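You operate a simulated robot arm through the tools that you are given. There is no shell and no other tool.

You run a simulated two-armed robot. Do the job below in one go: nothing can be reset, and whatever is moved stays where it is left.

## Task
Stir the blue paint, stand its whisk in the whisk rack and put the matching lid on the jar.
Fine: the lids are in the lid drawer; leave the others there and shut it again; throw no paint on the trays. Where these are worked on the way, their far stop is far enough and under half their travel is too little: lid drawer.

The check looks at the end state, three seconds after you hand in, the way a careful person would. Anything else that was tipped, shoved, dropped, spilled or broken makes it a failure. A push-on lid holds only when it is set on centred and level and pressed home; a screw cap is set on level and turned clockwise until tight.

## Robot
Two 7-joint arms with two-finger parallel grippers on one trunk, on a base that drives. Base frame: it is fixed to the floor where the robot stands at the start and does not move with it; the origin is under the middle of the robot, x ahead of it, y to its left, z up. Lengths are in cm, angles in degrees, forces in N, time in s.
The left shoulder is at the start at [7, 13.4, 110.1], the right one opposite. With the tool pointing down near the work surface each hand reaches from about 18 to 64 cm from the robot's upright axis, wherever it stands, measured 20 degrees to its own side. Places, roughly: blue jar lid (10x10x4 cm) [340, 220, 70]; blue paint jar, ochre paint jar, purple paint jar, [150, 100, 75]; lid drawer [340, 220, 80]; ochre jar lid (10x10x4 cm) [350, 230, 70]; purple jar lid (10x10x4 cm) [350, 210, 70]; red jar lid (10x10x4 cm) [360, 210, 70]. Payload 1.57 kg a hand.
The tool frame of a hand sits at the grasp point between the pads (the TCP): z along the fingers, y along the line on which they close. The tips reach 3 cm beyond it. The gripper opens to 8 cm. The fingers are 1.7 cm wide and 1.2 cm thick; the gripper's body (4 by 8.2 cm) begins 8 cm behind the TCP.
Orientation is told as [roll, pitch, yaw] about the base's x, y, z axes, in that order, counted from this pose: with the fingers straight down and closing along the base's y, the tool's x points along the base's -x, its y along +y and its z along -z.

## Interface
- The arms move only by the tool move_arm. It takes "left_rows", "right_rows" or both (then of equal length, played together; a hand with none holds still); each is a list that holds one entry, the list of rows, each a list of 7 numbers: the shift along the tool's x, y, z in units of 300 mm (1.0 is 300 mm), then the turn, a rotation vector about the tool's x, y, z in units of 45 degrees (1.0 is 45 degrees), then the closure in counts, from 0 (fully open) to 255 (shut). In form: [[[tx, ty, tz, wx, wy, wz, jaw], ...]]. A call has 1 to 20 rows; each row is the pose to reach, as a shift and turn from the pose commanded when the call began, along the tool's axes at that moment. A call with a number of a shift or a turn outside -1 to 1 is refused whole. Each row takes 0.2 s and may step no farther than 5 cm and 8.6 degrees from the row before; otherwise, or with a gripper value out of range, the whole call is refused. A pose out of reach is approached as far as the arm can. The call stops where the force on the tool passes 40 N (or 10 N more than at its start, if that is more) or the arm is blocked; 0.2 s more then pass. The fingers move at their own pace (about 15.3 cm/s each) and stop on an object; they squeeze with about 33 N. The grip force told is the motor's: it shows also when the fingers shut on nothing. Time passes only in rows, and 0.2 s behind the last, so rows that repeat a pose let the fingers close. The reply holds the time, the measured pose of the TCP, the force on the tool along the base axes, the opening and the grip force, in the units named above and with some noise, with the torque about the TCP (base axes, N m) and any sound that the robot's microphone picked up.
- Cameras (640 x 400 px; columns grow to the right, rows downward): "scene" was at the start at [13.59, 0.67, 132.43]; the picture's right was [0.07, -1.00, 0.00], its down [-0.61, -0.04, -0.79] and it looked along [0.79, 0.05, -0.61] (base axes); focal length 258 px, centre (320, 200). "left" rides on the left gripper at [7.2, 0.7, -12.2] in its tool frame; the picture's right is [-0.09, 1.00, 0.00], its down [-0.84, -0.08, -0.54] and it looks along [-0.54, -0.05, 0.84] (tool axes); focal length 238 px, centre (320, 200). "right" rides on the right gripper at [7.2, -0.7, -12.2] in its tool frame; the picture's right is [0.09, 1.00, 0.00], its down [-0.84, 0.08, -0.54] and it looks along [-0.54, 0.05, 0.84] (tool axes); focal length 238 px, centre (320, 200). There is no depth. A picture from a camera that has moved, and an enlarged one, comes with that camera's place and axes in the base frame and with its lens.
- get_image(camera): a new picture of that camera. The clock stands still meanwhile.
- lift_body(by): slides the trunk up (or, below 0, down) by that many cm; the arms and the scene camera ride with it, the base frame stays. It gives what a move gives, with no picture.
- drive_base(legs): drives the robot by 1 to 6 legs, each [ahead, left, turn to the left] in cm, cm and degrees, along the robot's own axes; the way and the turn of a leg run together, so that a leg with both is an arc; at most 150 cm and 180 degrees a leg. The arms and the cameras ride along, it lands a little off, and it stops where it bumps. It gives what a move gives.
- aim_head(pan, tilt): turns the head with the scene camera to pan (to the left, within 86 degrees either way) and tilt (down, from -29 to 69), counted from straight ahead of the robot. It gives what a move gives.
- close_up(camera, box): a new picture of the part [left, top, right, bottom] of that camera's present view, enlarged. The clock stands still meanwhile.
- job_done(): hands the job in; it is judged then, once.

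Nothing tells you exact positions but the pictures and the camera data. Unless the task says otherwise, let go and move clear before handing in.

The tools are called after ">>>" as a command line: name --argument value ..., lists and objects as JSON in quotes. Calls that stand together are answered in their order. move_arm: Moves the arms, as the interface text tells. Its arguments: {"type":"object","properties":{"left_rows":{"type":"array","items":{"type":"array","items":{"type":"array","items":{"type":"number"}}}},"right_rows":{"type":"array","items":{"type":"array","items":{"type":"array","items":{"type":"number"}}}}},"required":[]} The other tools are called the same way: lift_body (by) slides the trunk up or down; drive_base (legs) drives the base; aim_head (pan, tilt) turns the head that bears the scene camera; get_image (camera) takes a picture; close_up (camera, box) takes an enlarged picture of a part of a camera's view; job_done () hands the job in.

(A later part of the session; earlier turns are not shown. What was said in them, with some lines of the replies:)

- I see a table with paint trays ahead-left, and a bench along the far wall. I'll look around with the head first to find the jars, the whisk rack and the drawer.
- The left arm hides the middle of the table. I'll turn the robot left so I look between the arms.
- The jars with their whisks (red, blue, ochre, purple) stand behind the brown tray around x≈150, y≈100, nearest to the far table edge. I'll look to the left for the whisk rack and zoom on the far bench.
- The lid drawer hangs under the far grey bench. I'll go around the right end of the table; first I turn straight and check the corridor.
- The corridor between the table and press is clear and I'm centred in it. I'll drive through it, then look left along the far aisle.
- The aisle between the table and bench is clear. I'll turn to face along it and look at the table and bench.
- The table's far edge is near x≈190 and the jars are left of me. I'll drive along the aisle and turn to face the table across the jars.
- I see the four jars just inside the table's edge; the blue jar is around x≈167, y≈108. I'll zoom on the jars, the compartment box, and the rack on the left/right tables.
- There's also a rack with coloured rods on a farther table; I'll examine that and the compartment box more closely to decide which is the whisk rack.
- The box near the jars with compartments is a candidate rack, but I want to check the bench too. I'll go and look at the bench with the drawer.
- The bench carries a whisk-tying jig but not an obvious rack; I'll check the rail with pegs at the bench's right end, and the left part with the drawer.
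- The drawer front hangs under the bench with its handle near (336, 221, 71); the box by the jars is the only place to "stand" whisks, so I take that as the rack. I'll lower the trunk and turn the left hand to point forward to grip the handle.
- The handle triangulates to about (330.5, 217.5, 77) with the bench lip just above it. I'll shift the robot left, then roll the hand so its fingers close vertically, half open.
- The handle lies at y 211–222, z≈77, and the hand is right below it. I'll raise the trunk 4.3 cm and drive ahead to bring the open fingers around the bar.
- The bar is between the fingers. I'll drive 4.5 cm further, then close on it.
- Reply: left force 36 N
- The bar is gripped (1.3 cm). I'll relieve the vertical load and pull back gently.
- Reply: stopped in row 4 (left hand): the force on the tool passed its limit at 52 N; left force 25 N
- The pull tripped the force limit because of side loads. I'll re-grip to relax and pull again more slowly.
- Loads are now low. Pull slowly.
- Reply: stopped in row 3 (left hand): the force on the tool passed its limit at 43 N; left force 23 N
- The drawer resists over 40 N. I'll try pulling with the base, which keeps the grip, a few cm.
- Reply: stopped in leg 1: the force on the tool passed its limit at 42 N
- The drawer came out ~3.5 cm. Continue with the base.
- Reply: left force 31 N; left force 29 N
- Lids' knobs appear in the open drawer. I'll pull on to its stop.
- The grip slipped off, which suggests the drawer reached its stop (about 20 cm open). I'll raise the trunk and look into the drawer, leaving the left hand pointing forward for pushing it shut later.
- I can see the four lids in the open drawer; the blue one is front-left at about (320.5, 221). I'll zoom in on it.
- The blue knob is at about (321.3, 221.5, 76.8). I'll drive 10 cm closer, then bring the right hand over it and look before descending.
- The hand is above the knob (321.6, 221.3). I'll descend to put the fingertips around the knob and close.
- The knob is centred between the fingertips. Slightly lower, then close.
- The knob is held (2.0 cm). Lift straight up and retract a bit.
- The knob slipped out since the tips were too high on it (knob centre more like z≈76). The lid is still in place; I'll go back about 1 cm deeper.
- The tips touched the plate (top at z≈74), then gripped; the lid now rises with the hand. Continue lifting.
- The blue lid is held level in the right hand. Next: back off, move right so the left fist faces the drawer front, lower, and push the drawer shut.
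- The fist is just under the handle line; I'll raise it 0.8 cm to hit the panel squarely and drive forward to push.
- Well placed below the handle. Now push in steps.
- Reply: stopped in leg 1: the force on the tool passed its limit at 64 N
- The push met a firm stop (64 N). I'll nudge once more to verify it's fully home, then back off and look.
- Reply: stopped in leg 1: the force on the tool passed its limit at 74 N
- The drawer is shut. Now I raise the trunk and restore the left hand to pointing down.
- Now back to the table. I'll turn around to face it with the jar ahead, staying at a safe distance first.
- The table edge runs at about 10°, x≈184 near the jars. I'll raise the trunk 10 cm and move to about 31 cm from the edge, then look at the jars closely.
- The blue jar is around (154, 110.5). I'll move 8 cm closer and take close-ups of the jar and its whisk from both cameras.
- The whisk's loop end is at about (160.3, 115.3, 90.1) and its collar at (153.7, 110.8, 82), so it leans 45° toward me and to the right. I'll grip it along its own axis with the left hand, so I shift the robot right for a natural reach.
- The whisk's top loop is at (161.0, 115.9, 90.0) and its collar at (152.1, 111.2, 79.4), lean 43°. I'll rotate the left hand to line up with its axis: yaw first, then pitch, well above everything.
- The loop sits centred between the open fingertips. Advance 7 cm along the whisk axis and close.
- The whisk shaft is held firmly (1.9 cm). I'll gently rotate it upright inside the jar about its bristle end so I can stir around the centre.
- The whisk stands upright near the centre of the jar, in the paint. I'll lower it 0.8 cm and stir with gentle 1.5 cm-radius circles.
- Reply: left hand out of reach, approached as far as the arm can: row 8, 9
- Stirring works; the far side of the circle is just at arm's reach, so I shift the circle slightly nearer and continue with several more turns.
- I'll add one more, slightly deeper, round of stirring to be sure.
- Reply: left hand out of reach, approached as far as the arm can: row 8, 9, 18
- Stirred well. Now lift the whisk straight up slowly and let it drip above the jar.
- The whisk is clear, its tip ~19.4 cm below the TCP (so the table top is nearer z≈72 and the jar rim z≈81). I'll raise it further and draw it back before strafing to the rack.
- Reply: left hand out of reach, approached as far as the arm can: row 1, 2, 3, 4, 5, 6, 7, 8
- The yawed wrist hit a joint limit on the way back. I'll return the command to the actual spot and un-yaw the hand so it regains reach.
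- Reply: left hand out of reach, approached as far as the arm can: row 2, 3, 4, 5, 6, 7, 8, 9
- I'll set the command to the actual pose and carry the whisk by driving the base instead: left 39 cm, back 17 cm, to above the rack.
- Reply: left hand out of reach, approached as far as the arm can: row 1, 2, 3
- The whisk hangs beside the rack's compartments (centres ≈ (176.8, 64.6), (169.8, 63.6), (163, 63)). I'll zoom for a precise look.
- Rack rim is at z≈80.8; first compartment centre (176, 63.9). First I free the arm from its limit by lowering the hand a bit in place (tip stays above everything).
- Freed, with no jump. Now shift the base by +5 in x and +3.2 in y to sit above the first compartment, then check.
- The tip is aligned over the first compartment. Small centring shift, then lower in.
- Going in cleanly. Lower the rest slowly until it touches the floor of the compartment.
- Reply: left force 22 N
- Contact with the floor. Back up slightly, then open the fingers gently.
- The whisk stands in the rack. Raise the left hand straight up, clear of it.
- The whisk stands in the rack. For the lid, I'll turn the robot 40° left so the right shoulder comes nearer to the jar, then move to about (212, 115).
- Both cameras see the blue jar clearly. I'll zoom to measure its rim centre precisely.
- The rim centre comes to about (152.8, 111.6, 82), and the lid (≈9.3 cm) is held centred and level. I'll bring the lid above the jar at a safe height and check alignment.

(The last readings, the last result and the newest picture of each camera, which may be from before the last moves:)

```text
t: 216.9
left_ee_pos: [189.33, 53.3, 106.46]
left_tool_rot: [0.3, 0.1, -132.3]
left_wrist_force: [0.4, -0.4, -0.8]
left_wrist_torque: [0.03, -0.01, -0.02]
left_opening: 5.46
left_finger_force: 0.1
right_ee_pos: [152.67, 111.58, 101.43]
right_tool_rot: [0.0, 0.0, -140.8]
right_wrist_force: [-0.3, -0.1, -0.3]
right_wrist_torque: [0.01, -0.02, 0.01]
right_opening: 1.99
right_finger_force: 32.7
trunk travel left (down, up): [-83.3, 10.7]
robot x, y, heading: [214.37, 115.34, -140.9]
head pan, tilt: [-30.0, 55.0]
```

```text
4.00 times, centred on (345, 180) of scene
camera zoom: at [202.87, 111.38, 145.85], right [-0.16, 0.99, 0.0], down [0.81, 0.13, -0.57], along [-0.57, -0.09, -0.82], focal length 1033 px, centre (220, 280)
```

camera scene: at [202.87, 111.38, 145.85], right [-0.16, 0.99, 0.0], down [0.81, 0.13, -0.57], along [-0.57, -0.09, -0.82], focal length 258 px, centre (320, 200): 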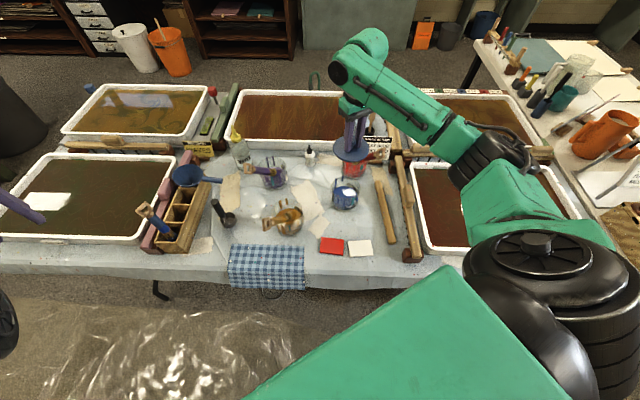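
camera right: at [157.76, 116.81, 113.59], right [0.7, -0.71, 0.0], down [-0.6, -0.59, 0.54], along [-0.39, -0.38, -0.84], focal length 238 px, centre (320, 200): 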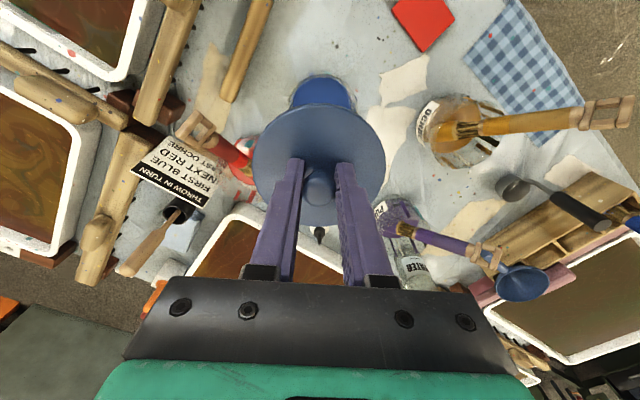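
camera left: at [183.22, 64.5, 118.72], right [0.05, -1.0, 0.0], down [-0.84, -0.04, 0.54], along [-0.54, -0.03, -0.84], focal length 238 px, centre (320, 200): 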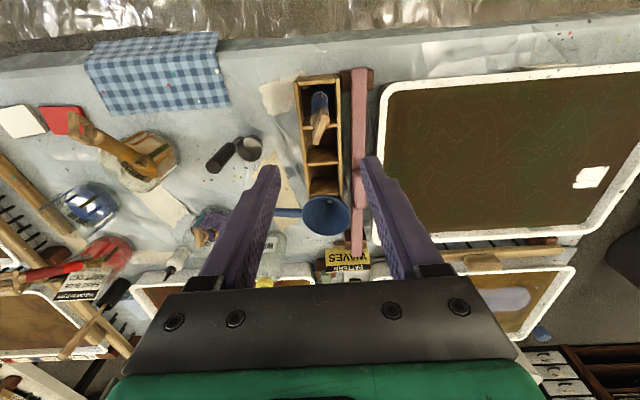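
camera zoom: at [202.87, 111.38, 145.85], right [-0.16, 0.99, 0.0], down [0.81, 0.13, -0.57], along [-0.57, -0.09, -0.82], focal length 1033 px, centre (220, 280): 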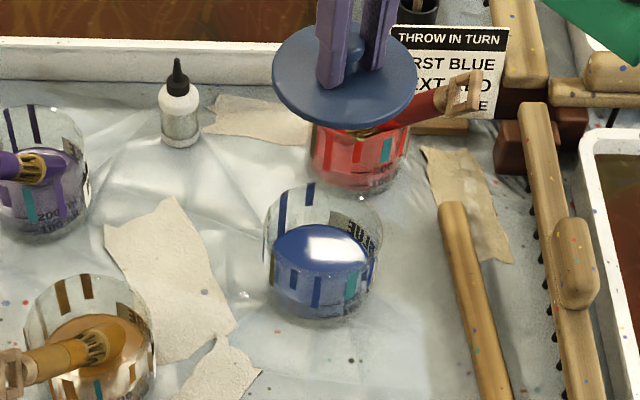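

>>> close_up --camera "right" --box '[270, 60, 370, 130]'

>>> get_image --camera "left"

```text
5.71 times, centred on (320, 95) of right
camera zoom: at [157.76, 116.81, 113.59], right [0.7, -0.71, 0.0], down [-0.6, -0.59, 0.54], along [-0.39, -0.38, -0.84], focal length 1362 px, centre (320, 800)
```

zoom: 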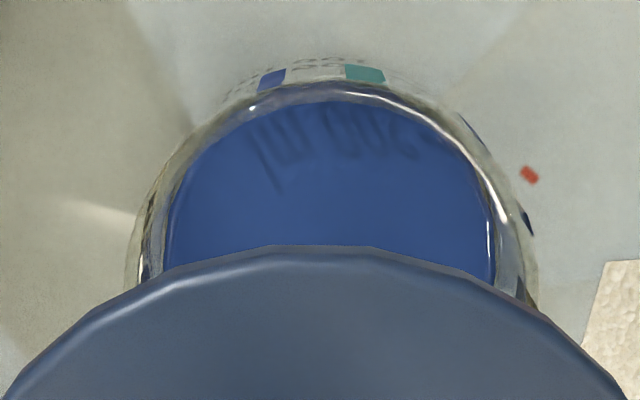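

```text
taken
camera left: at [194.52, 58.2, 118.64], right [0.67, -0.74, 0.0], down [-0.62, -0.56, 0.54], along [-0.4, -0.37, -0.84], focal length 238 px, centre (320, 200)
```

left: 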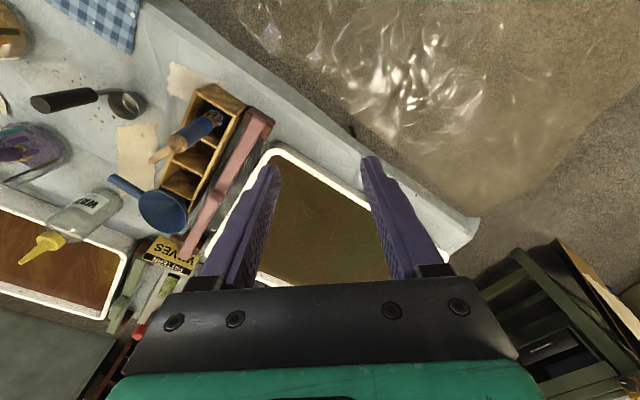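

The jar rim (radius ≈4.64) is centred within 0.3 cm of the lid; I apply a 0.25 cm correction and lower to just above the rim.

>>> move_arm --right_rows '[[[0, 0.008, 0.08, 0, 0, 0, 255], [0, 0.008, 0.16, 0, 0, 0, 255], [0, 0.008, 0.24, 0, 0, 0, 255], [0, 0.008, 0.3, 0, 0, 0, 255], [0, 0.008, 0.35, 0, 0, 0, 255], [0, 0.008, 0.38, 0, 0, 0, 255]]]'

>>> close_up --camera "right" --box '[230, 60, 410, 240]'

>>> close_up --camera "scene" --box '[300, 130, 390, 230]'

```text
t: 218.3
left_ee_pos: [189.46, 53.33, 106.44]
left_tool_rot: [0.2, 0.0, -132.3]
left_wrist_force: [0.3, -0.4, 0.1]
left_wrist_torque: [0.05, 0.02, 0.0]
left_opening: 5.5
left_finger_force: 0.0
right_ee_pos: [152.91, 111.46, 90.13]
right_tool_rot: [0.0, -0.1, -140.9]
right_wrist_force: [-0.1, 0.8, 0.3]
right_wrist_torque: [-0.02, 0.0, 0.02]
right_opening: 2.01
right_finger_force: 32.9
trunk travel left (down, up): [-83.3, 10.7]
robot x, y, heading: [214.09, 115.43, -140.7]
head pan, tilt: [-30.0, 55.0]
```

```text
2.22 times, centred on (320, 150) of right
camera zoom: at [158.04, 116.58, 102.18], right [0.7, -0.71, 0.0], down [-0.6, -0.59, 0.54], along [-0.39, -0.38, -0.84], focal length 530 px, centre (320, 311)
```

zoom: 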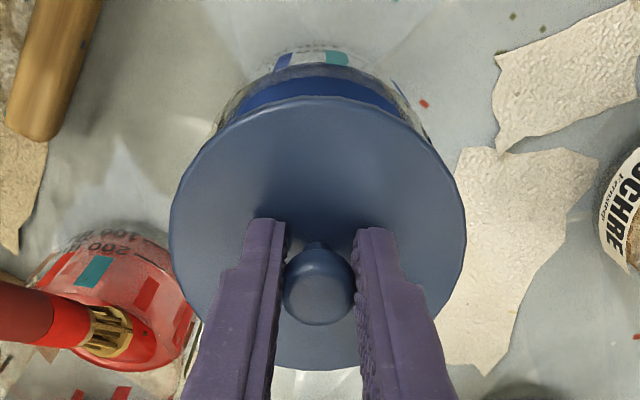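

```text
4.00 times, centred on (345, 180) of scene
camera zoom: at [202.92, 111.39, 145.85], right [-0.16, 0.99, 0.0], down [0.81, 0.13, -0.57], along [-0.57, -0.09, -0.82], focal length 1033 px, centre (220, 280)
```

zoom: 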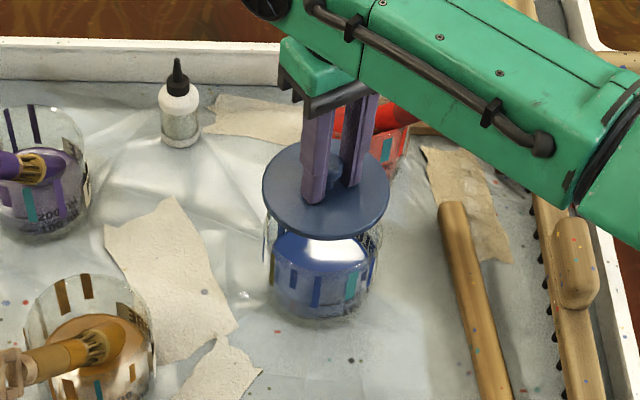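

>>> close_up --camera "scene" --box '[325, 160, 375, 215]'

>>> close_up --camera "right" --box '[270, 70, 370, 140]'

```text
7.27 times, centred on (350, 188) of scene
camera zoom: at [202.92, 111.39, 145.85], right [-0.16, 0.99, 0.0], down [0.81, 0.13, -0.57], along [-0.57, -0.09, -0.82], focal length 1878 px, centre (102, 291)
```

zoom: 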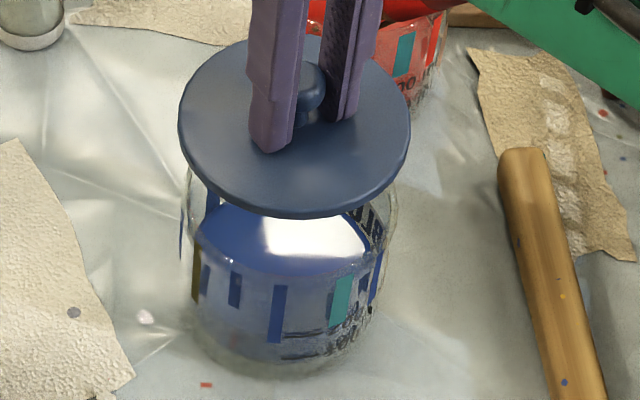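

```text
5.71 times, centred on (320, 105) of right
camera zoom: at [158.04, 116.58, 102.18], right [0.7, -0.71, 0.0], down [-0.6, -0.59, 0.54], along [-0.39, -0.38, -0.84], focal length 1362 px, centre (320, 743)
```

zoom: 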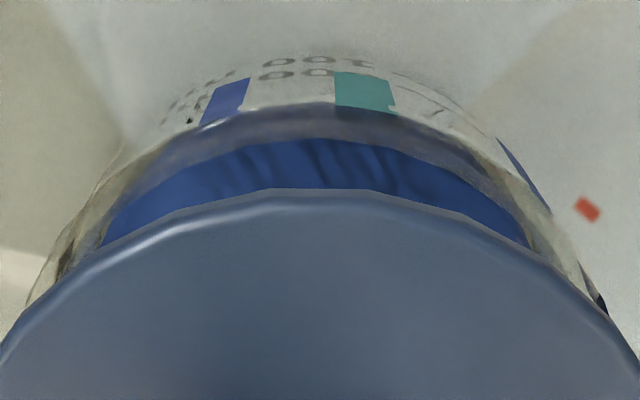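

The lid is concentric within ~0.15 cm by the right camera (scene suggests a slight shift); I apply a 0.1 cm correction and lower in small steps to contact.

>>> move_arm --right_rows '[[[0, -0.004, 0.03, 0, 0, 0, 255], [0, -0.004, 0.06, 0, 0, 0, 255], [0, -0.004, 0.085, 0, 0, 0, 255], [0, -0.004, 0.1, 0, 0, 0, 255], [0, -0.004, 0.1, 0, 0, 0, 255]]]'

>>> close_up --camera "scene" --box '[325, 160, 375, 215]'

>>> close_up --camera "right" --box '[230, 60, 410, 240]'

```text
t: 219.5
left_ee_pos: [189.31, 53.31, 106.52]
left_tool_rot: [0.2, 0.0, -132.3]
left_wrist_force: [-0.1, -0.8, 0.4]
left_wrist_torque: [-0.02, 0.0, -0.01]
left_opening: 5.49
left_finger_force: 0.1
right_ee_pos: [152.71, 111.5, 87.03]
right_tool_rot: [-0.1, 0.0, -140.8]
right_wrist_force: [-0.4, 0.1, 0.0]
right_wrist_torque: [0.02, 0.02, -0.02]
right_opening: 2.02
right_finger_force: 33.1
trunk travel left (down, up): [-83.3, 10.7]
robot x, y, heading: [213.86, 115.54, -140.2]
head pan, tilt: [-30.0, 55.0]
```

```text
7.27 times, centred on (350, 188) of scene
camera zoom: at [202.93, 111.4, 145.85], right [-0.16, 0.99, 0.0], down [0.81, 0.13, -0.57], along [-0.57, -0.09, -0.82], focal length 1878 px, centre (102, 291)
```

zoom: 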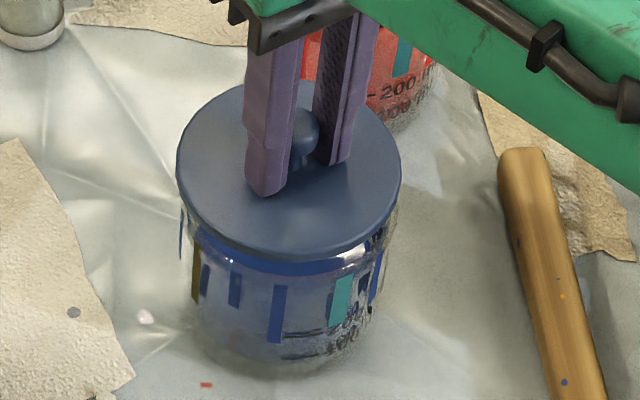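

```text
2.22 times, centred on (320, 150) of right
camera zoom: at [157.95, 116.59, 99.21], right [0.7, -0.71, 0.0], down [-0.6, -0.59, 0.54], along [-0.39, -0.38, -0.84], focal length 530 px, centre (320, 311)
```

zoom: 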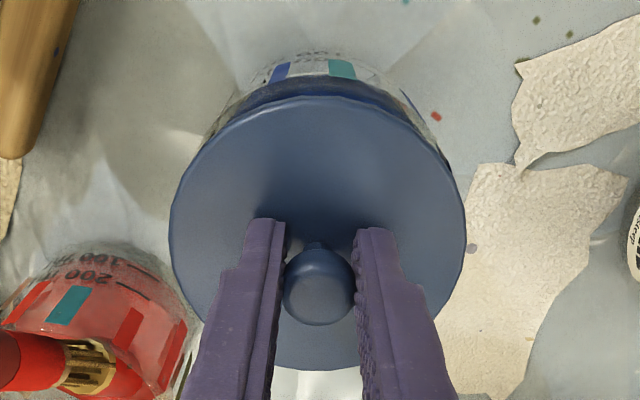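

>>> close_up --camera "scene" --box '[322, 185, 342, 205]'

>>> close_up --camera "scene" --box '[354, 180, 380, 206]'

>>> close_up --camera "right" --box '[245, 85, 325, 165]'

>>> close_up --camera "right" --box '[315, 85, 395, 165]'

```text
16.00 times, centred on (332, 195) of scene
camera zoom: at [202.93, 111.4, 145.85], right [-0.16, 0.99, 0.0], down [0.81, 0.13, -0.57], along [-0.57, -0.09, -0.82], focal length 4132 px, centre (128, 280)
```

zoom: 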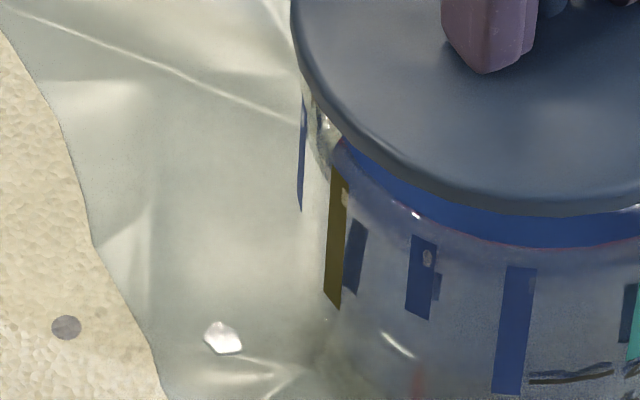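

```text
15.38 times, centred on (367, 193) of scene
camera zoom: at [202.93, 111.4, 145.85], right [-0.16, 0.99, 0.0], down [0.81, 0.13, -0.57], along [-0.57, -0.09, -0.82], focal length 3973 px, centre (-403, 308)
```

zoom: 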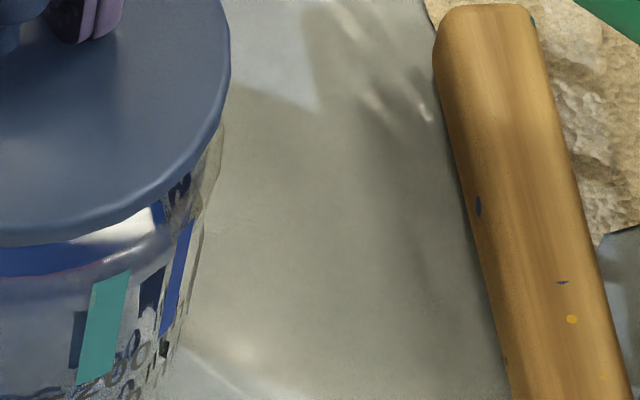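

```text
5.00 times, centred on (285, 125) of right
camera zoom: at [157.95, 116.59, 99.21], right [0.7, -0.71, 0.0], down [-0.6, -0.59, 0.54], along [-0.39, -0.38, -0.84], focal length 1192 px, centre (495, 575)
```

zoom: 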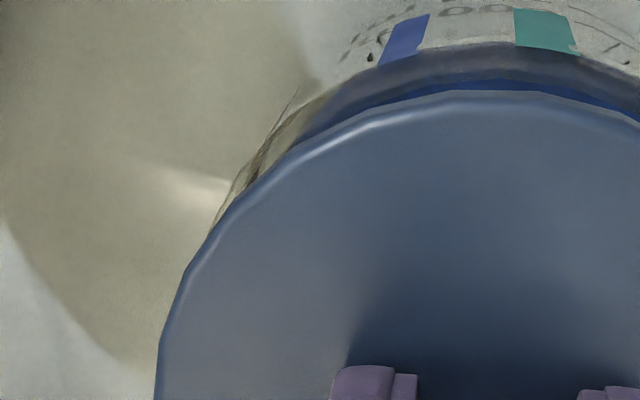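

```text
5.00 times, centred on (355, 125) of right
camera zoom: at [157.95, 116.59, 99.21], right [0.7, -0.71, 0.0], down [-0.6, -0.59, 0.54], along [-0.39, -0.38, -0.84], focal length 1192 px, centre (145, 575)
```

zoom: 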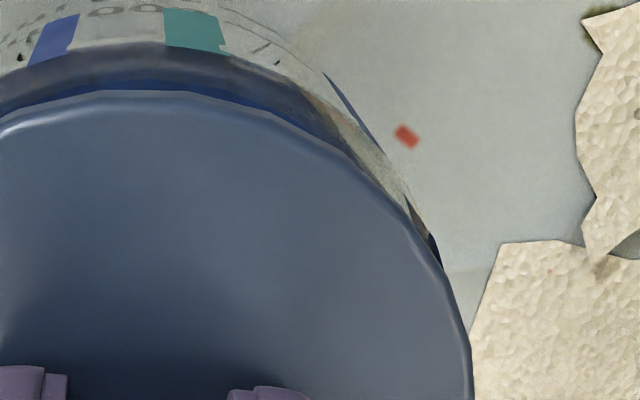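

Estimates agree within ~0.2 cm; I split the difference and lower slowly to contact with force monitoring.

>>> move_arm --right_rows '[[[0.003, -0.003, 0.01, 0, 0, 0, 255], [0.003, -0.003, 0.02, 0, 0, 0, 255], [0.003, -0.003, 0.03, 0, 0, 0, 255], [0.003, -0.003, 0.03, 0, 0, 0, 255]]]'

>>> move_arm --right_rows '[[[0, 0, 0.007, 0, 0, 0, 255], [0, 0, 0.014, 0, 0, 0, 255], [0, 0, 0.02, 0, 0, 0, 255], [0, 0, 0.02, 0, 0, 0, 255]]]'

>>> close_up --camera "scene" --box '[325, 160, 375, 215]'

```text
t: 220.5
left_ee_pos: [189.41, 53.31, 106.42]
left_tool_rot: [0.3, 0.1, -132.3]
left_wrist_force: [0.3, 0.4, -0.1]
left_wrist_torque: [0.01, 0.02, 0.0]
left_opening: 5.49
left_finger_force: 0.1
right_ee_pos: [152.85, 111.7, 86.14]
right_tool_rot: [0.1, 0.0, -140.8]
right_wrist_force: [0.8, 1.0, -0.6]
right_wrist_torque: [-0.01, 0.0, -0.02]
right_opening: 2.02
right_finger_force: 33.2
trunk travel left (down, up): [-83.3, 10.7]
robot x, y, heading: [214.35, 115.55, -140.8]
head pan, tilt: [-30.0, 55.0]
```

```text
t: 221.5
left_ee_pos: [189.52, 53.46, 106.49]
left_tool_rot: [0.2, -0.2, -132.4]
left_wrist_force: [-0.5, 0.2, 0.1]
left_wrist_torque: [0.0, -0.02, -0.03]
left_opening: 5.47
left_finger_force: 0.2
right_ee_pos: [152.81, 111.7, 85.85]
right_tool_rot: [-0.1, -0.4, -140.9]
right_wrist_force: [-2.6, 0.7, 13.3]
right_wrist_torque: [-0.44, 0.32, -0.07]
right_opening: 1.99
right_finger_force: 32.6
trunk travel left (down, up): [-83.3, 10.7]
robot x, y, heading: [214.05, 116.01, -141.0]
head pan, tilt: [-30.0, 55.0]
```

```text
7.27 times, centred on (350, 188) of scene
camera zoom: at [203.18, 111.46, 145.89], right [-0.16, 0.99, 0.0], down [0.81, 0.13, -0.57], along [-0.57, -0.09, -0.82], focal length 1878 px, centre (102, 291)
```

zoom: 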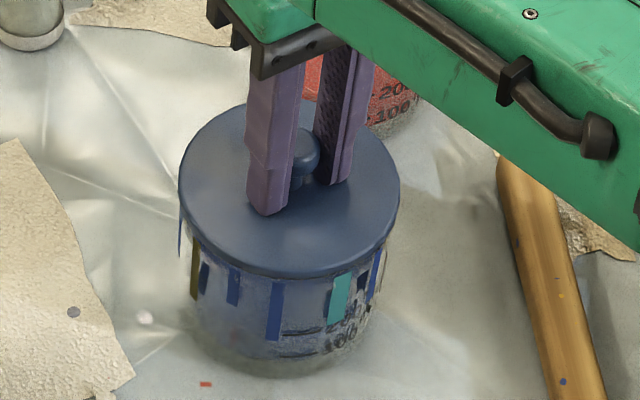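

Contact at TCP z≈85.9 with reaction on the -y side. I'll zoom to see how the lid sits on the rim.

>>> close_up --camera "scene" --box '[325, 180, 375, 215]'

>>> close_up --camera "right" --box '[240, 80, 400, 180]'

```text
11.43 times, centred on (350, 198) of scene
camera zoom: at [203.18, 111.46, 145.89], right [-0.16, 0.99, 0.0], down [0.81, 0.13, -0.57], along [-0.57, -0.09, -0.82], focal length 2951 px, centre (-23, 229)
```

zoom: 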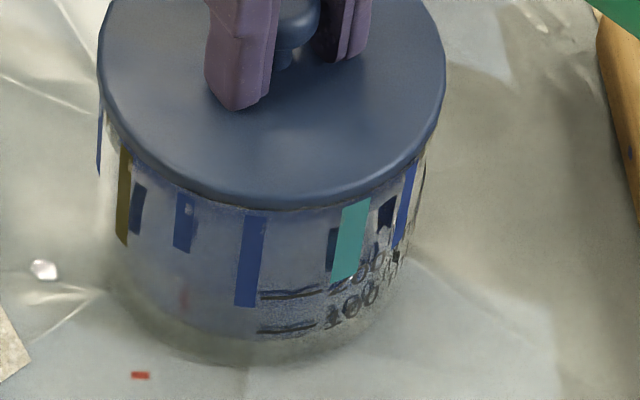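

```text
4.00 times, centred on (320, 130) of right
camera zoom: at [158.01, 116.81, 97.86], right [0.7, -0.71, 0.0], down [-0.6, -0.59, 0.55], along [-0.39, -0.38, -0.84], focal length 953 px, centre (320, 480)
```

zoom: 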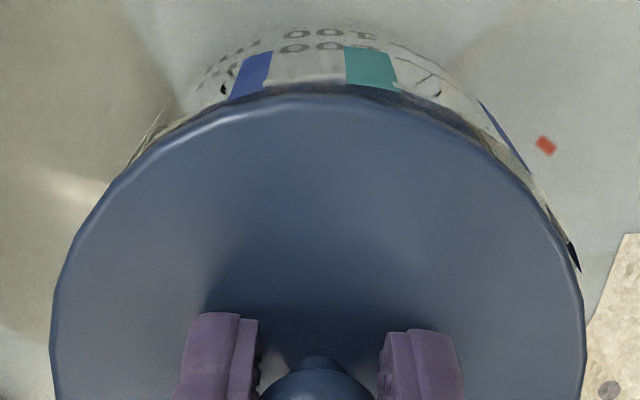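

The lid is now centred on the rim in both views. I'll press down gradually to seat it.

>>> move_arm --right_rows '[[[0, 0, 0.005, 0, 0, 0, 255], [0, 0, 0.01, 0, 0, 0, 255], [0, 0, 0.015, 0, 0, 0, 255], [0, 0, 0.02, 0, 0, 0, 255], [0, 0, 0.025, 0, 0, 0, 255], [0, 0, 0.03, 0, 0, 0, 255]]]'

>>> close_up --camera "scene" --box '[325, 180, 375, 215]'

```text
t: 222.3
left_ee_pos: [189.78, 53.32, 106.7]
left_tool_rot: [0.1, -0.1, -132.3]
left_wrist_force: [-0.1, -0.4, -0.7]
left_wrist_torque: [0.0, -0.01, 0.01]
left_opening: 5.47
left_finger_force: 0.0
right_ee_pos: [152.79, 111.63, 85.83]
right_tool_rot: [-0.2, -0.7, -140.9]
right_wrist_force: [7.3, 1.4, 19.7]
right_wrist_torque: [0.4, -0.89, -0.01]
right_opening: 2.01
right_finger_force: 33.2
trunk travel left (down, up): [-83.3, 10.7]
robot x, y, heading: [213.85, 115.74, -141.0]
head pan, tilt: [-30.0, 55.0]
heard: snap
stopped in row 3 (right hand): the force on the tool passed its limit at 42 N (the readings are from after the stop); the commanded pose is now the measured one
```

```text
11.43 times, centred on (350, 198) of scene
camera zoom: at [203.57, 111.46, 145.89], right [-0.16, 0.99, 0.0], down [0.81, 0.13, -0.58], along [-0.57, -0.09, -0.82], focal length 2951 px, centre (-23, 229)
```

zoom: 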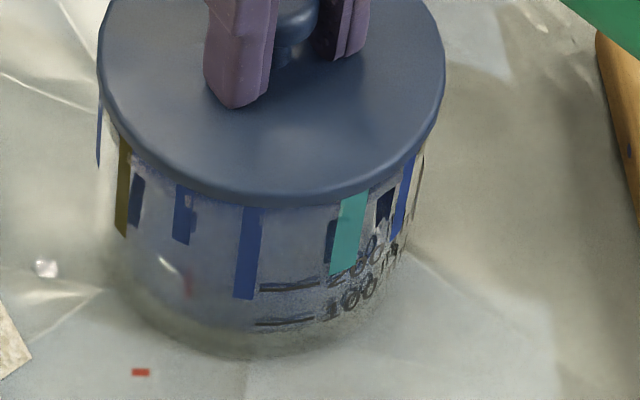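

A snap was heard — the lid is on. Now relax the load and open the fingers.

>>> move_arm --right_rows '[[[0, 0, -0.003, 0, 0, 0, 255], [0, 0, -0.003, 0, 0, 0, 200], [0, 0, -0.003, 0, 0, 0, 170], [0, 0, -0.003, 0, 0, 0, 140], [0, 0, -0.003, 0, 0, 0, 120], [0, 0, -0.003, 0, 0, 0, 120]]]'

>>> get_image --camera "right"

>>> close_up --camera "scene" --box '[325, 165, 375, 215]'

```text
t: 223.7
left_ee_pos: [189.65, 53.47, 106.71]
left_tool_rot: [0.2, -0.2, -132.3]
left_wrist_force: [0.2, 0.0, -0.8]
left_wrist_torque: [-0.02, -0.01, 0.0]
left_opening: 5.49
left_finger_force: 0.0
right_ee_pos: [152.72, 111.83, 85.86]
right_tool_rot: [-0.3, -0.7, -140.9]
right_wrist_force: [-6.7, 5.0, 25.1]
right_wrist_torque: [0.1, -0.02, -0.01]
right_opening: 2.99
right_finger_force: 0.0
trunk travel left (down, up): [-83.3, 10.7]
robot x, y, heading: [213.87, 115.66, -141.0]
head pan, tilt: [-30.0, 55.0]
```

```text
taken
camera right: at [158.04, 116.98, 97.86], right [0.7, -0.72, -0.01], down [-0.59, -0.59, 0.55], along [-0.4, -0.38, -0.83], focal length 238 px, centre (320, 200)
```

right: 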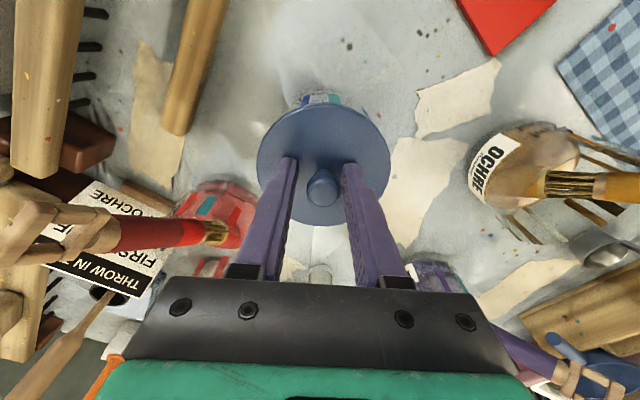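

```text
8.00 times, centred on (350, 190) of scene
camera zoom: at [203.36, 111.65, 145.91], right [-0.16, 0.99, 0.0], down [0.81, 0.13, -0.58], along [-0.57, -0.09, -0.82], focal length 2066 px, centre (80, 280)
```

zoom: 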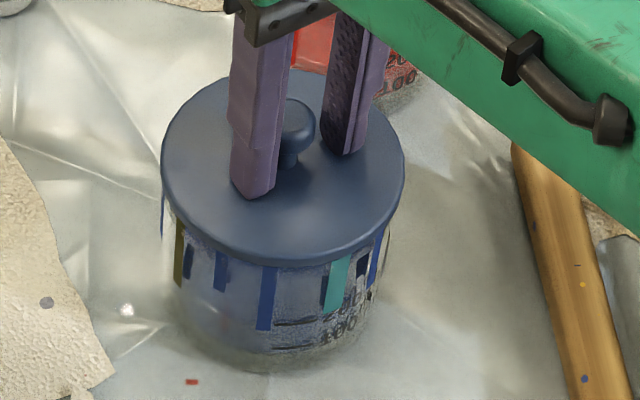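

The fingertips now press on the plate; lift straight up.

>>> move_arm --right_rows '[[[0, 0, -0.012, 0, 0, 0, 120], [0, 0, -0.025, 0, 0, 0, 110], [0, 0, -0.05, 0, 0, 0, 100], [0, 0, -0.09, 0, 0, 0, 90], [0, 0, -0.15, 0, 0, 0, 80], [0, 0, -0.25, 0, 0, 0, 80], [0, 0, -0.35, 0, 0, 0, 80], [0, 0, -0.45, 0, 0, 0, 80]]]'

>>> close_up --camera "right" --box '[240, 60, 400, 220]'

>>> close_up --camera "scene" --box '[315, 160, 385, 220]'

```text
t: 225.5
left_ee_pos: [189.49, 53.17, 106.52]
left_tool_rot: [0.2, 0.1, -132.2]
left_wrist_force: [-0.1, 0.1, 0.0]
left_wrist_torque: [0.02, 0.0, 0.0]
left_opening: 5.49
left_finger_force: 0.1
right_ee_pos: [152.61, 111.64, 99.27]
right_tool_rot: [-0.2, -0.3, -140.8]
right_wrist_force: [-0.1, -0.6, -0.1]
right_wrist_torque: [0.01, 0.01, 0.02]
right_opening: 5.48
right_finger_force: 0.0
trunk travel left (down, up): [-83.3, 10.7]
robot x, y, heading: [214.2, 115.56, -140.7]
head pan, tilt: [-30.0, 55.0]
```

```text
2.50 times, centred on (320, 140) of right
camera zoom: at [157.94, 116.86, 111.35], right [0.7, -0.71, 0.0], down [-0.6, -0.59, 0.55], along [-0.39, -0.38, -0.84], focal length 596 px, centre (320, 350)
```

zoom: 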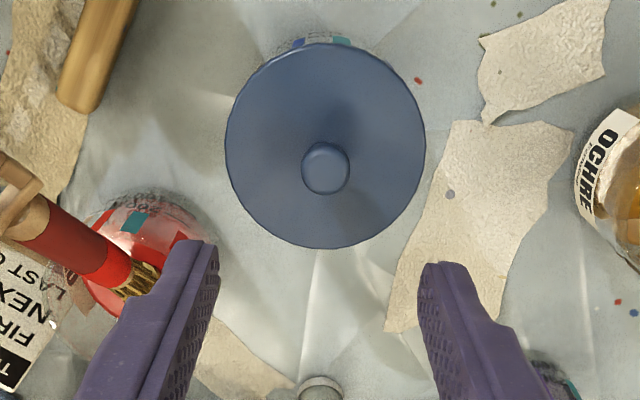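

```text
6.67 times, centred on (350, 190) of scene
camera zoom: at [202.96, 111.37, 145.85], right [-0.16, 0.99, 0.0], down [0.81, 0.13, -0.57], along [-0.57, -0.09, -0.82], focal length 1722 px, centre (120, 267)
```

zoom: 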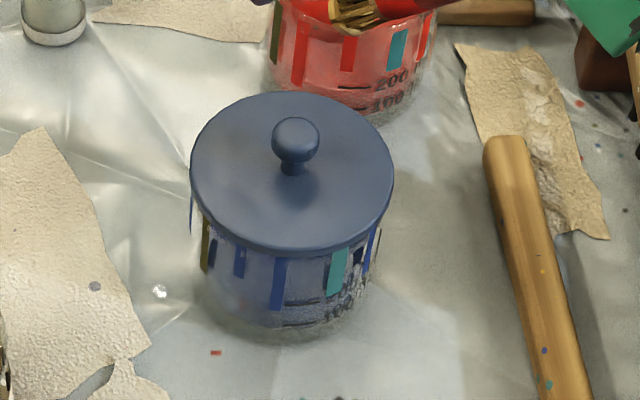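

The lid sits level and centred. To be sure it's fully home, I'll close the fingers and press once on top of the knob.

>>> move_arm --right_rows '[[[0, 0.004, 0.08, 0, 0, 0, 255], [0, 0.004, 0.16, 0, 0, 0, 255], [0, 0.004, 0.24, 0, 0, 0, 255], [0, 0.004, 0.3, 0, 0, 0, 255], [0, 0.004, 0.33, 0, 0, 0, 255], [0, 0.004, 0.34, 0, 0, 0, 255], [0, 0.004, 0.35, 0, 0, 0, 255], [0, 0.004, 0.36, 0, 0, 0, 255], [0, 0.004, 0.37, 0, 0, 0, 255]]]'

>>> close_up --camera "scene" --box '[315, 150, 385, 220]'

```text
t: 227.5
left_ee_pos: [189.79, 53.26, 106.64]
left_tool_rot: [0.1, -0.2, -132.4]
left_wrist_force: [-0.8, 0.5, -0.6]
left_wrist_torque: [0.0, -0.01, -0.01]
left_opening: 5.49
left_finger_force: 0.1
right_ee_pos: [152.8, 111.59, 88.36]
right_tool_rot: [-0.4, -1.0, -140.9]
right_wrist_force: [-2.2, -1.0, 27.3]
right_wrist_torque: [-0.07, 0.13, 0.03]
right_opening: 0.0
right_finger_force: 21.1
trunk travel left (down, up): [-83.3, 10.7]
robot x, y, heading: [214.52, 115.82, -140.8]
head pan, tilt: [-30.0, 55.0]
```

```text
5.71 times, centred on (350, 185) of scene
camera zoom: at [203.46, 111.52, 145.95], right [-0.16, 0.99, 0.0], down [0.81, 0.13, -0.58], along [-0.57, -0.09, -0.82], focal length 1476 px, centre (149, 286)
```

zoom: 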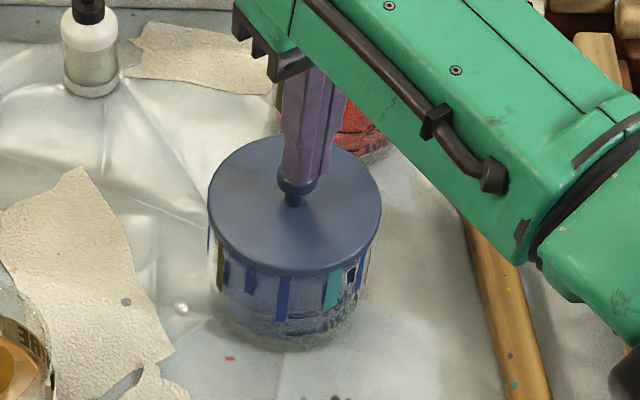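

Pressed with 27 N and no further travel — it's home. Raise the hand and back away from the table, then do a last check of everything.

>>> move_arm --right_rows '[[[0, 0, -0.03, 0, 0, 0, 255], [0, 0, -0.1, 0, 0, 0, 255], [0, 0, -0.2, 0, 0, 0, 255], [0, 0, -0.32, 0, 0, 0, 255], [0, 0, -0.45, 0, 0, 0, 255], [0, 0, -0.58, 0, 0, 0, 255], [0, 0, -0.7, 0, 0, 0, 255], [0, 0, -0.8, 0, 0, 0, 255]]]'

>>> drive_base --legs '[[-25, 0, 0], [0, 0, -40]]'

>>> aim_head --pan 0 --tilt 40

>>> get_image --camera "scene"

>>> close_up --camera "scene" --box '[180, 110, 420, 260]'

```text
t: 229.3
left_ee_pos: [189.47, 53.27, 106.53]
left_tool_rot: [0.2, -0.1, -132.3]
left_wrist_force: [-0.3, -0.2, 0.4]
left_wrist_torque: [0.0, 0.04, 0.0]
left_opening: 5.49
left_finger_force: 0.0
right_ee_pos: [153.12, 111.53, 111.71]
right_tool_rot: [-0.2, -0.5, -140.9]
right_wrist_force: [0.0, 0.5, 0.3]
right_wrist_torque: [0.02, 0.02, 0.04]
right_opening: 0.01
right_finger_force: 20.7
trunk travel left (down, up): [-83.3, 10.7]
robot x, y, heading: [214.08, 115.72, -140.8]
head pan, tilt: [-30.0, 55.0]
```

```text
t: 233.0
left_ee_pos: [174.74, 98.78, 106.42]
left_tool_rot: [0.3, 0.0, -171.7]
left_wrist_force: [0.4, -0.7, -0.5]
left_wrist_torque: [0.02, 0.02, -0.02]
left_opening: 5.5
left_finger_force: 0.1
right_ee_pos: [183.42, 166.86, 111.83]
right_tool_rot: [-0.3, -0.4, 179.6]
right_wrist_force: [1.0, 0.6, -0.5]
right_wrist_torque: [0.01, -0.01, 0.03]
right_opening: 0.0
right_finger_force: 20.8
trunk travel left (down, up): [-83.3, 10.7]
robot x, y, heading: [233.68, 131.17, 179.6]
head pan, tilt: [-30.0, 55.0]
```

```text
t: 233.9
left_ee_pos: [174.72, 98.92, 106.5]
left_tool_rot: [0.2, 0.0, -171.6]
left_wrist_force: [0.7, 0.1, 0.7]
left_wrist_torque: [0.01, 0.02, 0.0]
left_opening: 5.5
left_finger_force: 0.0
right_ee_pos: [183.58, 166.92, 111.77]
right_tool_rot: [-0.2, -0.4, 179.7]
right_wrist_force: [-0.1, -1.3, 0.2]
right_wrist_torque: [-0.02, -0.01, 0.0]
right_opening: 0.0
right_finger_force: 21.0
trunk travel left (down, up): [-83.3, 10.7]
robot x, y, heading: [233.42, 131.37, 179.8]
head pan, tilt: [0.0, 40.0]
```

```text
taken
camera scene: at [219.73, 131.54, 147.92], right [0.0, 1.0, 0.0], down [0.64, 0.0, -0.77], along [-0.77, 0.0, -0.64], focal length 258 px, centre (320, 200)
```

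scene: 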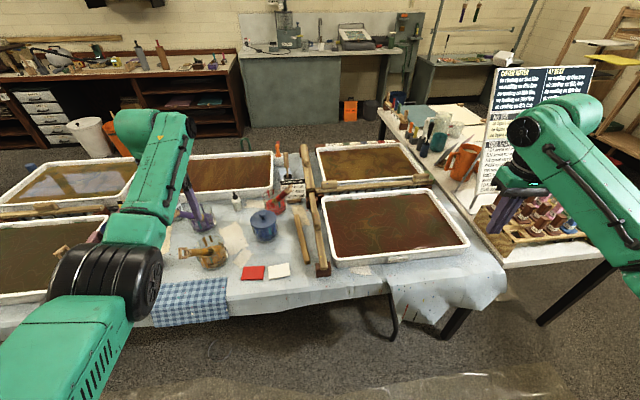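

```text
2.67 times, centred on (300, 185) of scene
camera zoom: at [219.73, 131.54, 147.92], right [0.0, 1.0, 0.0], down [0.64, 0.0, -0.77], along [-0.77, 0.0, -0.64], focal length 689 px, centre (373, 240)
```

zoom: 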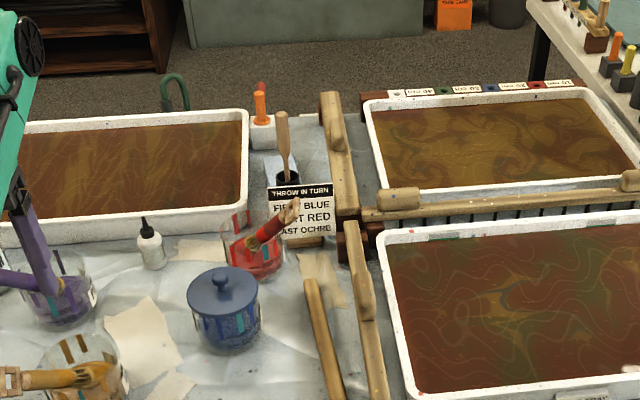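

All looks fine; I'll back off further so the arms are clear of the table, and look at the rack once more.

>>> drive_base --legs '[[-28, 0, 0]]'

>>> aim_head --pan 10 --tilt 35

>>> get_image --camera "scene"

>>> get_image --camera "left"

```text
t: 235.9
left_ee_pos: [202.8, 98.57, 106.33]
left_tool_rot: [0.3, 0.1, -171.8]
left_wrist_force: [0.4, -0.3, 0.0]
left_wrist_torque: [-0.02, 0.0, -0.02]
left_opening: 5.49
left_finger_force: 0.1
right_ee_pos: [211.67, 166.8, 111.5]
right_tool_rot: [-0.3, -0.3, 179.7]
right_wrist_force: [-1.0, -0.3, -0.4]
right_wrist_torque: [-0.02, -0.02, 0.03]
right_opening: 0.01
right_finger_force: 21.4
trunk travel left (down, up): [-83.3, 10.7]
robot x, y, heading: [261.89, 131.38, 179.8]
head pan, tilt: [0.0, 40.0]
```

```text
t: 236.6
left_ee_pos: [202.98, 98.7, 106.51]
left_tool_rot: [0.2, -0.2, -171.7]
left_wrist_force: [-0.6, 0.1, 0.5]
left_wrist_torque: [-0.02, 0.04, -0.01]
left_opening: 5.5
left_finger_force: 0.2
right_ee_pos: [211.87, 166.82, 111.86]
right_tool_rot: [-0.2, -0.4, 179.7]
right_wrist_force: [-1.5, -0.4, 0.3]
right_wrist_torque: [0.01, 0.0, 0.01]
right_opening: 0.0
right_finger_force: 21.4
trunk travel left (down, up): [-83.3, 10.7]
robot x, y, heading: [261.42, 131.15, 179.8]
head pan, tilt: [10.0, 35.0]
```

```text
taken
camera scene: at [247.9, 129.88, 148.68], right [-0.17, 0.99, 0.0], down [0.57, 0.1, -0.82], along [-0.81, -0.14, -0.57], focal length 258 px, centre (320, 200)
```

scene: 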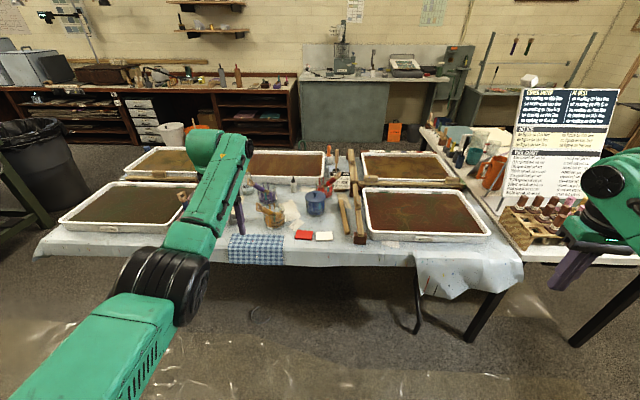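

```text
taken
camera left: at [210.14, 99.13, 118.68], right [0.05, -1.0, 0.0], down [-0.84, -0.04, 0.54], along [-0.54, -0.03, -0.84], focal length 238 px, centre (320, 200)
```

left: 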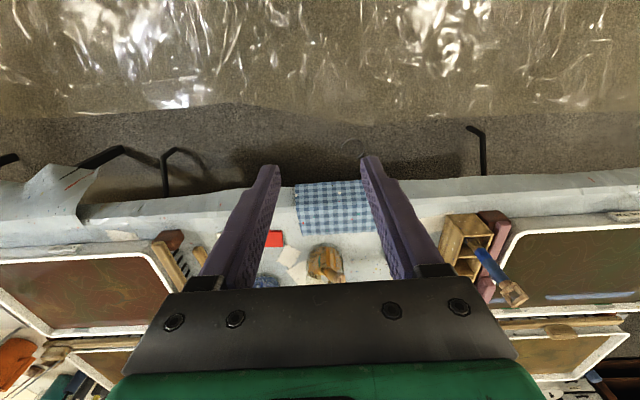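

>>> close_up --camera "left" --box '[420, 190, 560, 320]'

>>> aim_head --pan 40 --tilt 35

>>> get_image --camera "scene"

```text
3.08 times, centred on (490, 255) of left
camera zoom: at [210.14, 99.13, 118.68], right [0.05, -1.0, 0.0], down [-0.84, -0.04, 0.54], along [-0.54, -0.03, -0.84], focal length 733 px, centre (-203, 31)
```

zoom: 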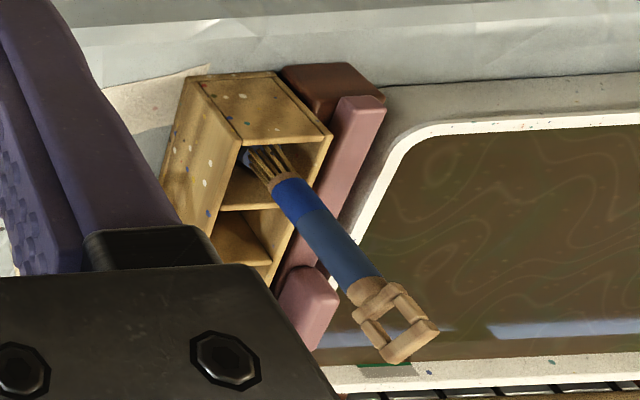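

```text
t: 237.6
left_ee_pos: [202.93, 98.63, 106.56]
left_tool_rot: [0.2, 0.0, -171.6]
left_wrist_force: [-0.8, 0.3, 0.4]
left_wrist_torque: [0.01, 0.01, 0.0]
left_opening: 5.5
left_finger_force: 0.0
right_ee_pos: [211.81, 166.89, 111.68]
right_tool_rot: [-0.2, -0.5, 179.6]
right_wrist_force: [0.2, 0.0, -0.5]
right_wrist_torque: [-0.04, -0.05, -0.01]
right_opening: 0.0
right_finger_force: 21.3
trunk travel left (down, up): [-83.3, 10.7]
robot x, y, heading: [261.47, 131.07, 179.7]
head pan, tilt: [40.0, 35.0]
```

```text
taken
camera scene: at [249.74, 125.76, 148.68], right [-0.64, 0.77, 0.0], down [0.44, 0.37, -0.82], along [-0.63, -0.52, -0.57], focal length 258 px, centre (320, 200)
```

scene: 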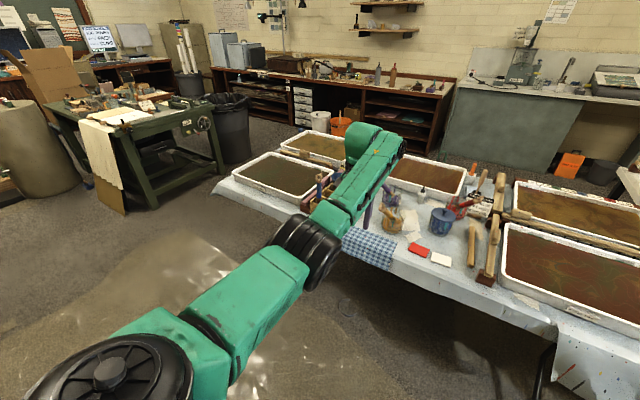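

>>> close_up --camera "scene" --box '[280, 150, 360, 230]'

>>> aim_head --pan -86 --tilt 30

>>> get_image --camera "scene"

```text
5.00 times, centred on (320, 190) of scene
camera zoom: at [249.74, 125.76, 148.68], right [-0.64, 0.77, 0.0], down [0.44, 0.37, -0.82], along [-0.63, -0.52, -0.57], focal length 1291 px, centre (320, 250)
```

zoom: 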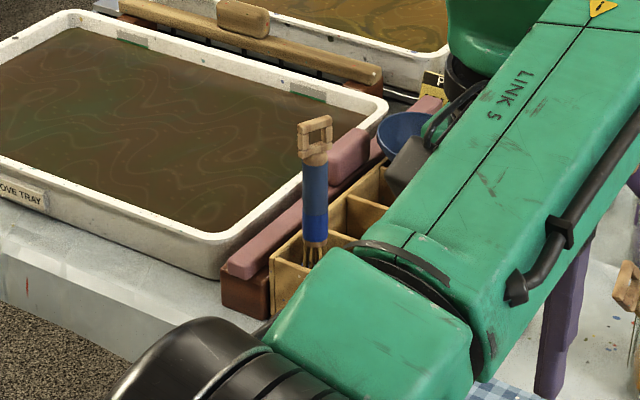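

```text
t: 239.6
left_ee_pos: [203.0, 98.57, 106.44]
left_tool_rot: [0.3, 0.1, -171.7]
left_wrist_force: [0.0, -0.2, -0.5]
left_wrist_torque: [0.0, -0.05, 0.01]
left_opening: 5.48
left_finger_force: 0.0
right_ee_pos: [211.87, 166.77, 111.72]
right_tool_rot: [-0.2, -0.4, 179.8]
right_wrist_force: [-0.1, 0.5, -0.3]
right_wrist_torque: [-0.03, 0.0, 0.01]
right_opening: 0.0
right_finger_force: 21.4
trunk travel left (down, up): [-83.3, 10.7]
robot x, y, heading: [262.17, 131.44, 179.8]
head pan, tilt: [-85.9, 30.0]
```

```text
taken
camera scene: at [255.92, 140.4, 149.46], right [1.0, 0.07, 0.0], down [0.03, -0.5, -0.87], along [-0.06, 0.86, -0.5], focal length 258 px, centre (320, 200)
```

scene: 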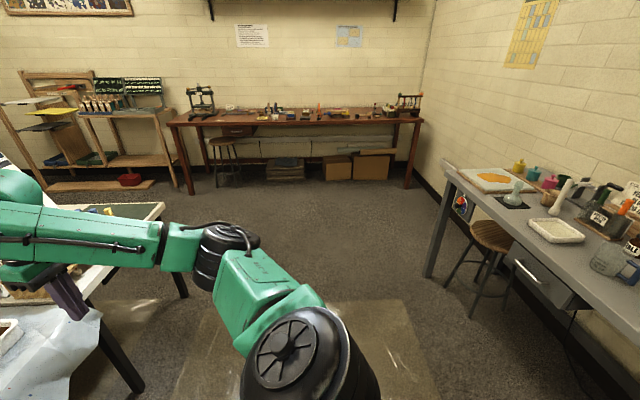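

>>> close_up --camera "scene" --box '[480, 220, 620, 330]'

```text
3.64 times, centred on (550, 275) of scene
camera zoom: at [255.92, 140.4, 149.46], right [1.0, 0.07, 0.0], down [0.03, -0.5, -0.87], along [-0.06, 0.86, -0.5], focal length 939 px, centre (-516, -73)
```

zoom: 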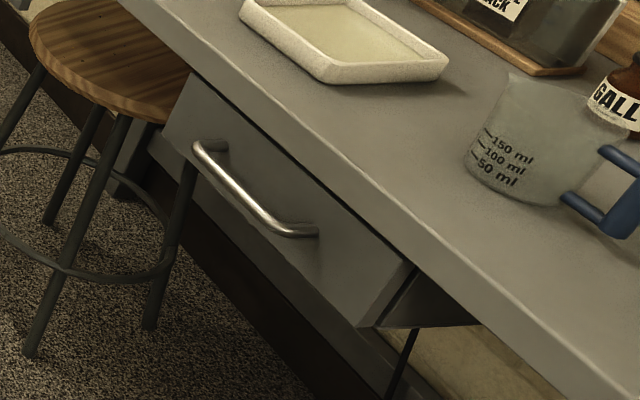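

The blue paint is stirred and its whisk stands upright in the rack. The blue lid is snapped onto the jar, the drawer is shut with the other lids in it, and both hands are clear. I'm handing in.

>>> job_done

```text
The job is handed in.
```

The blue paint is stirred, its whisk stands in the rack, and the blue lid is on the jar. I've handed the job in, but no verdict has come back.

- **Stirring:** I gripped the whisk along its handle, stood it upright in the jar and made about eight slow circles. Then I lifted it out and let it drip over the jar. I saw no paint on the trays in the pictures.
- **Whisk:** it stands upright in the first compartment of the wooden box near the jars. Nothing was labelled as the whisk rack; I took this box to be it because it was the only place with compartments for standing whisks.
- **Lid:** I heard a snap when I pressed the lid down. A second press of about 27 N on the knob moved it no further, and it looks level and centred.
- **Drawer:** I pulled it out about 20 cm, which appeared to be its stop, and took only the blue lid. My first grip on that lid slipped, but it stayed in place. I then pushed the drawer back in until it stopped hard, and it looks flush. The ochre, purple and red lids were still inside the last time I saw into it.

Both hands are empty and clear of the table.
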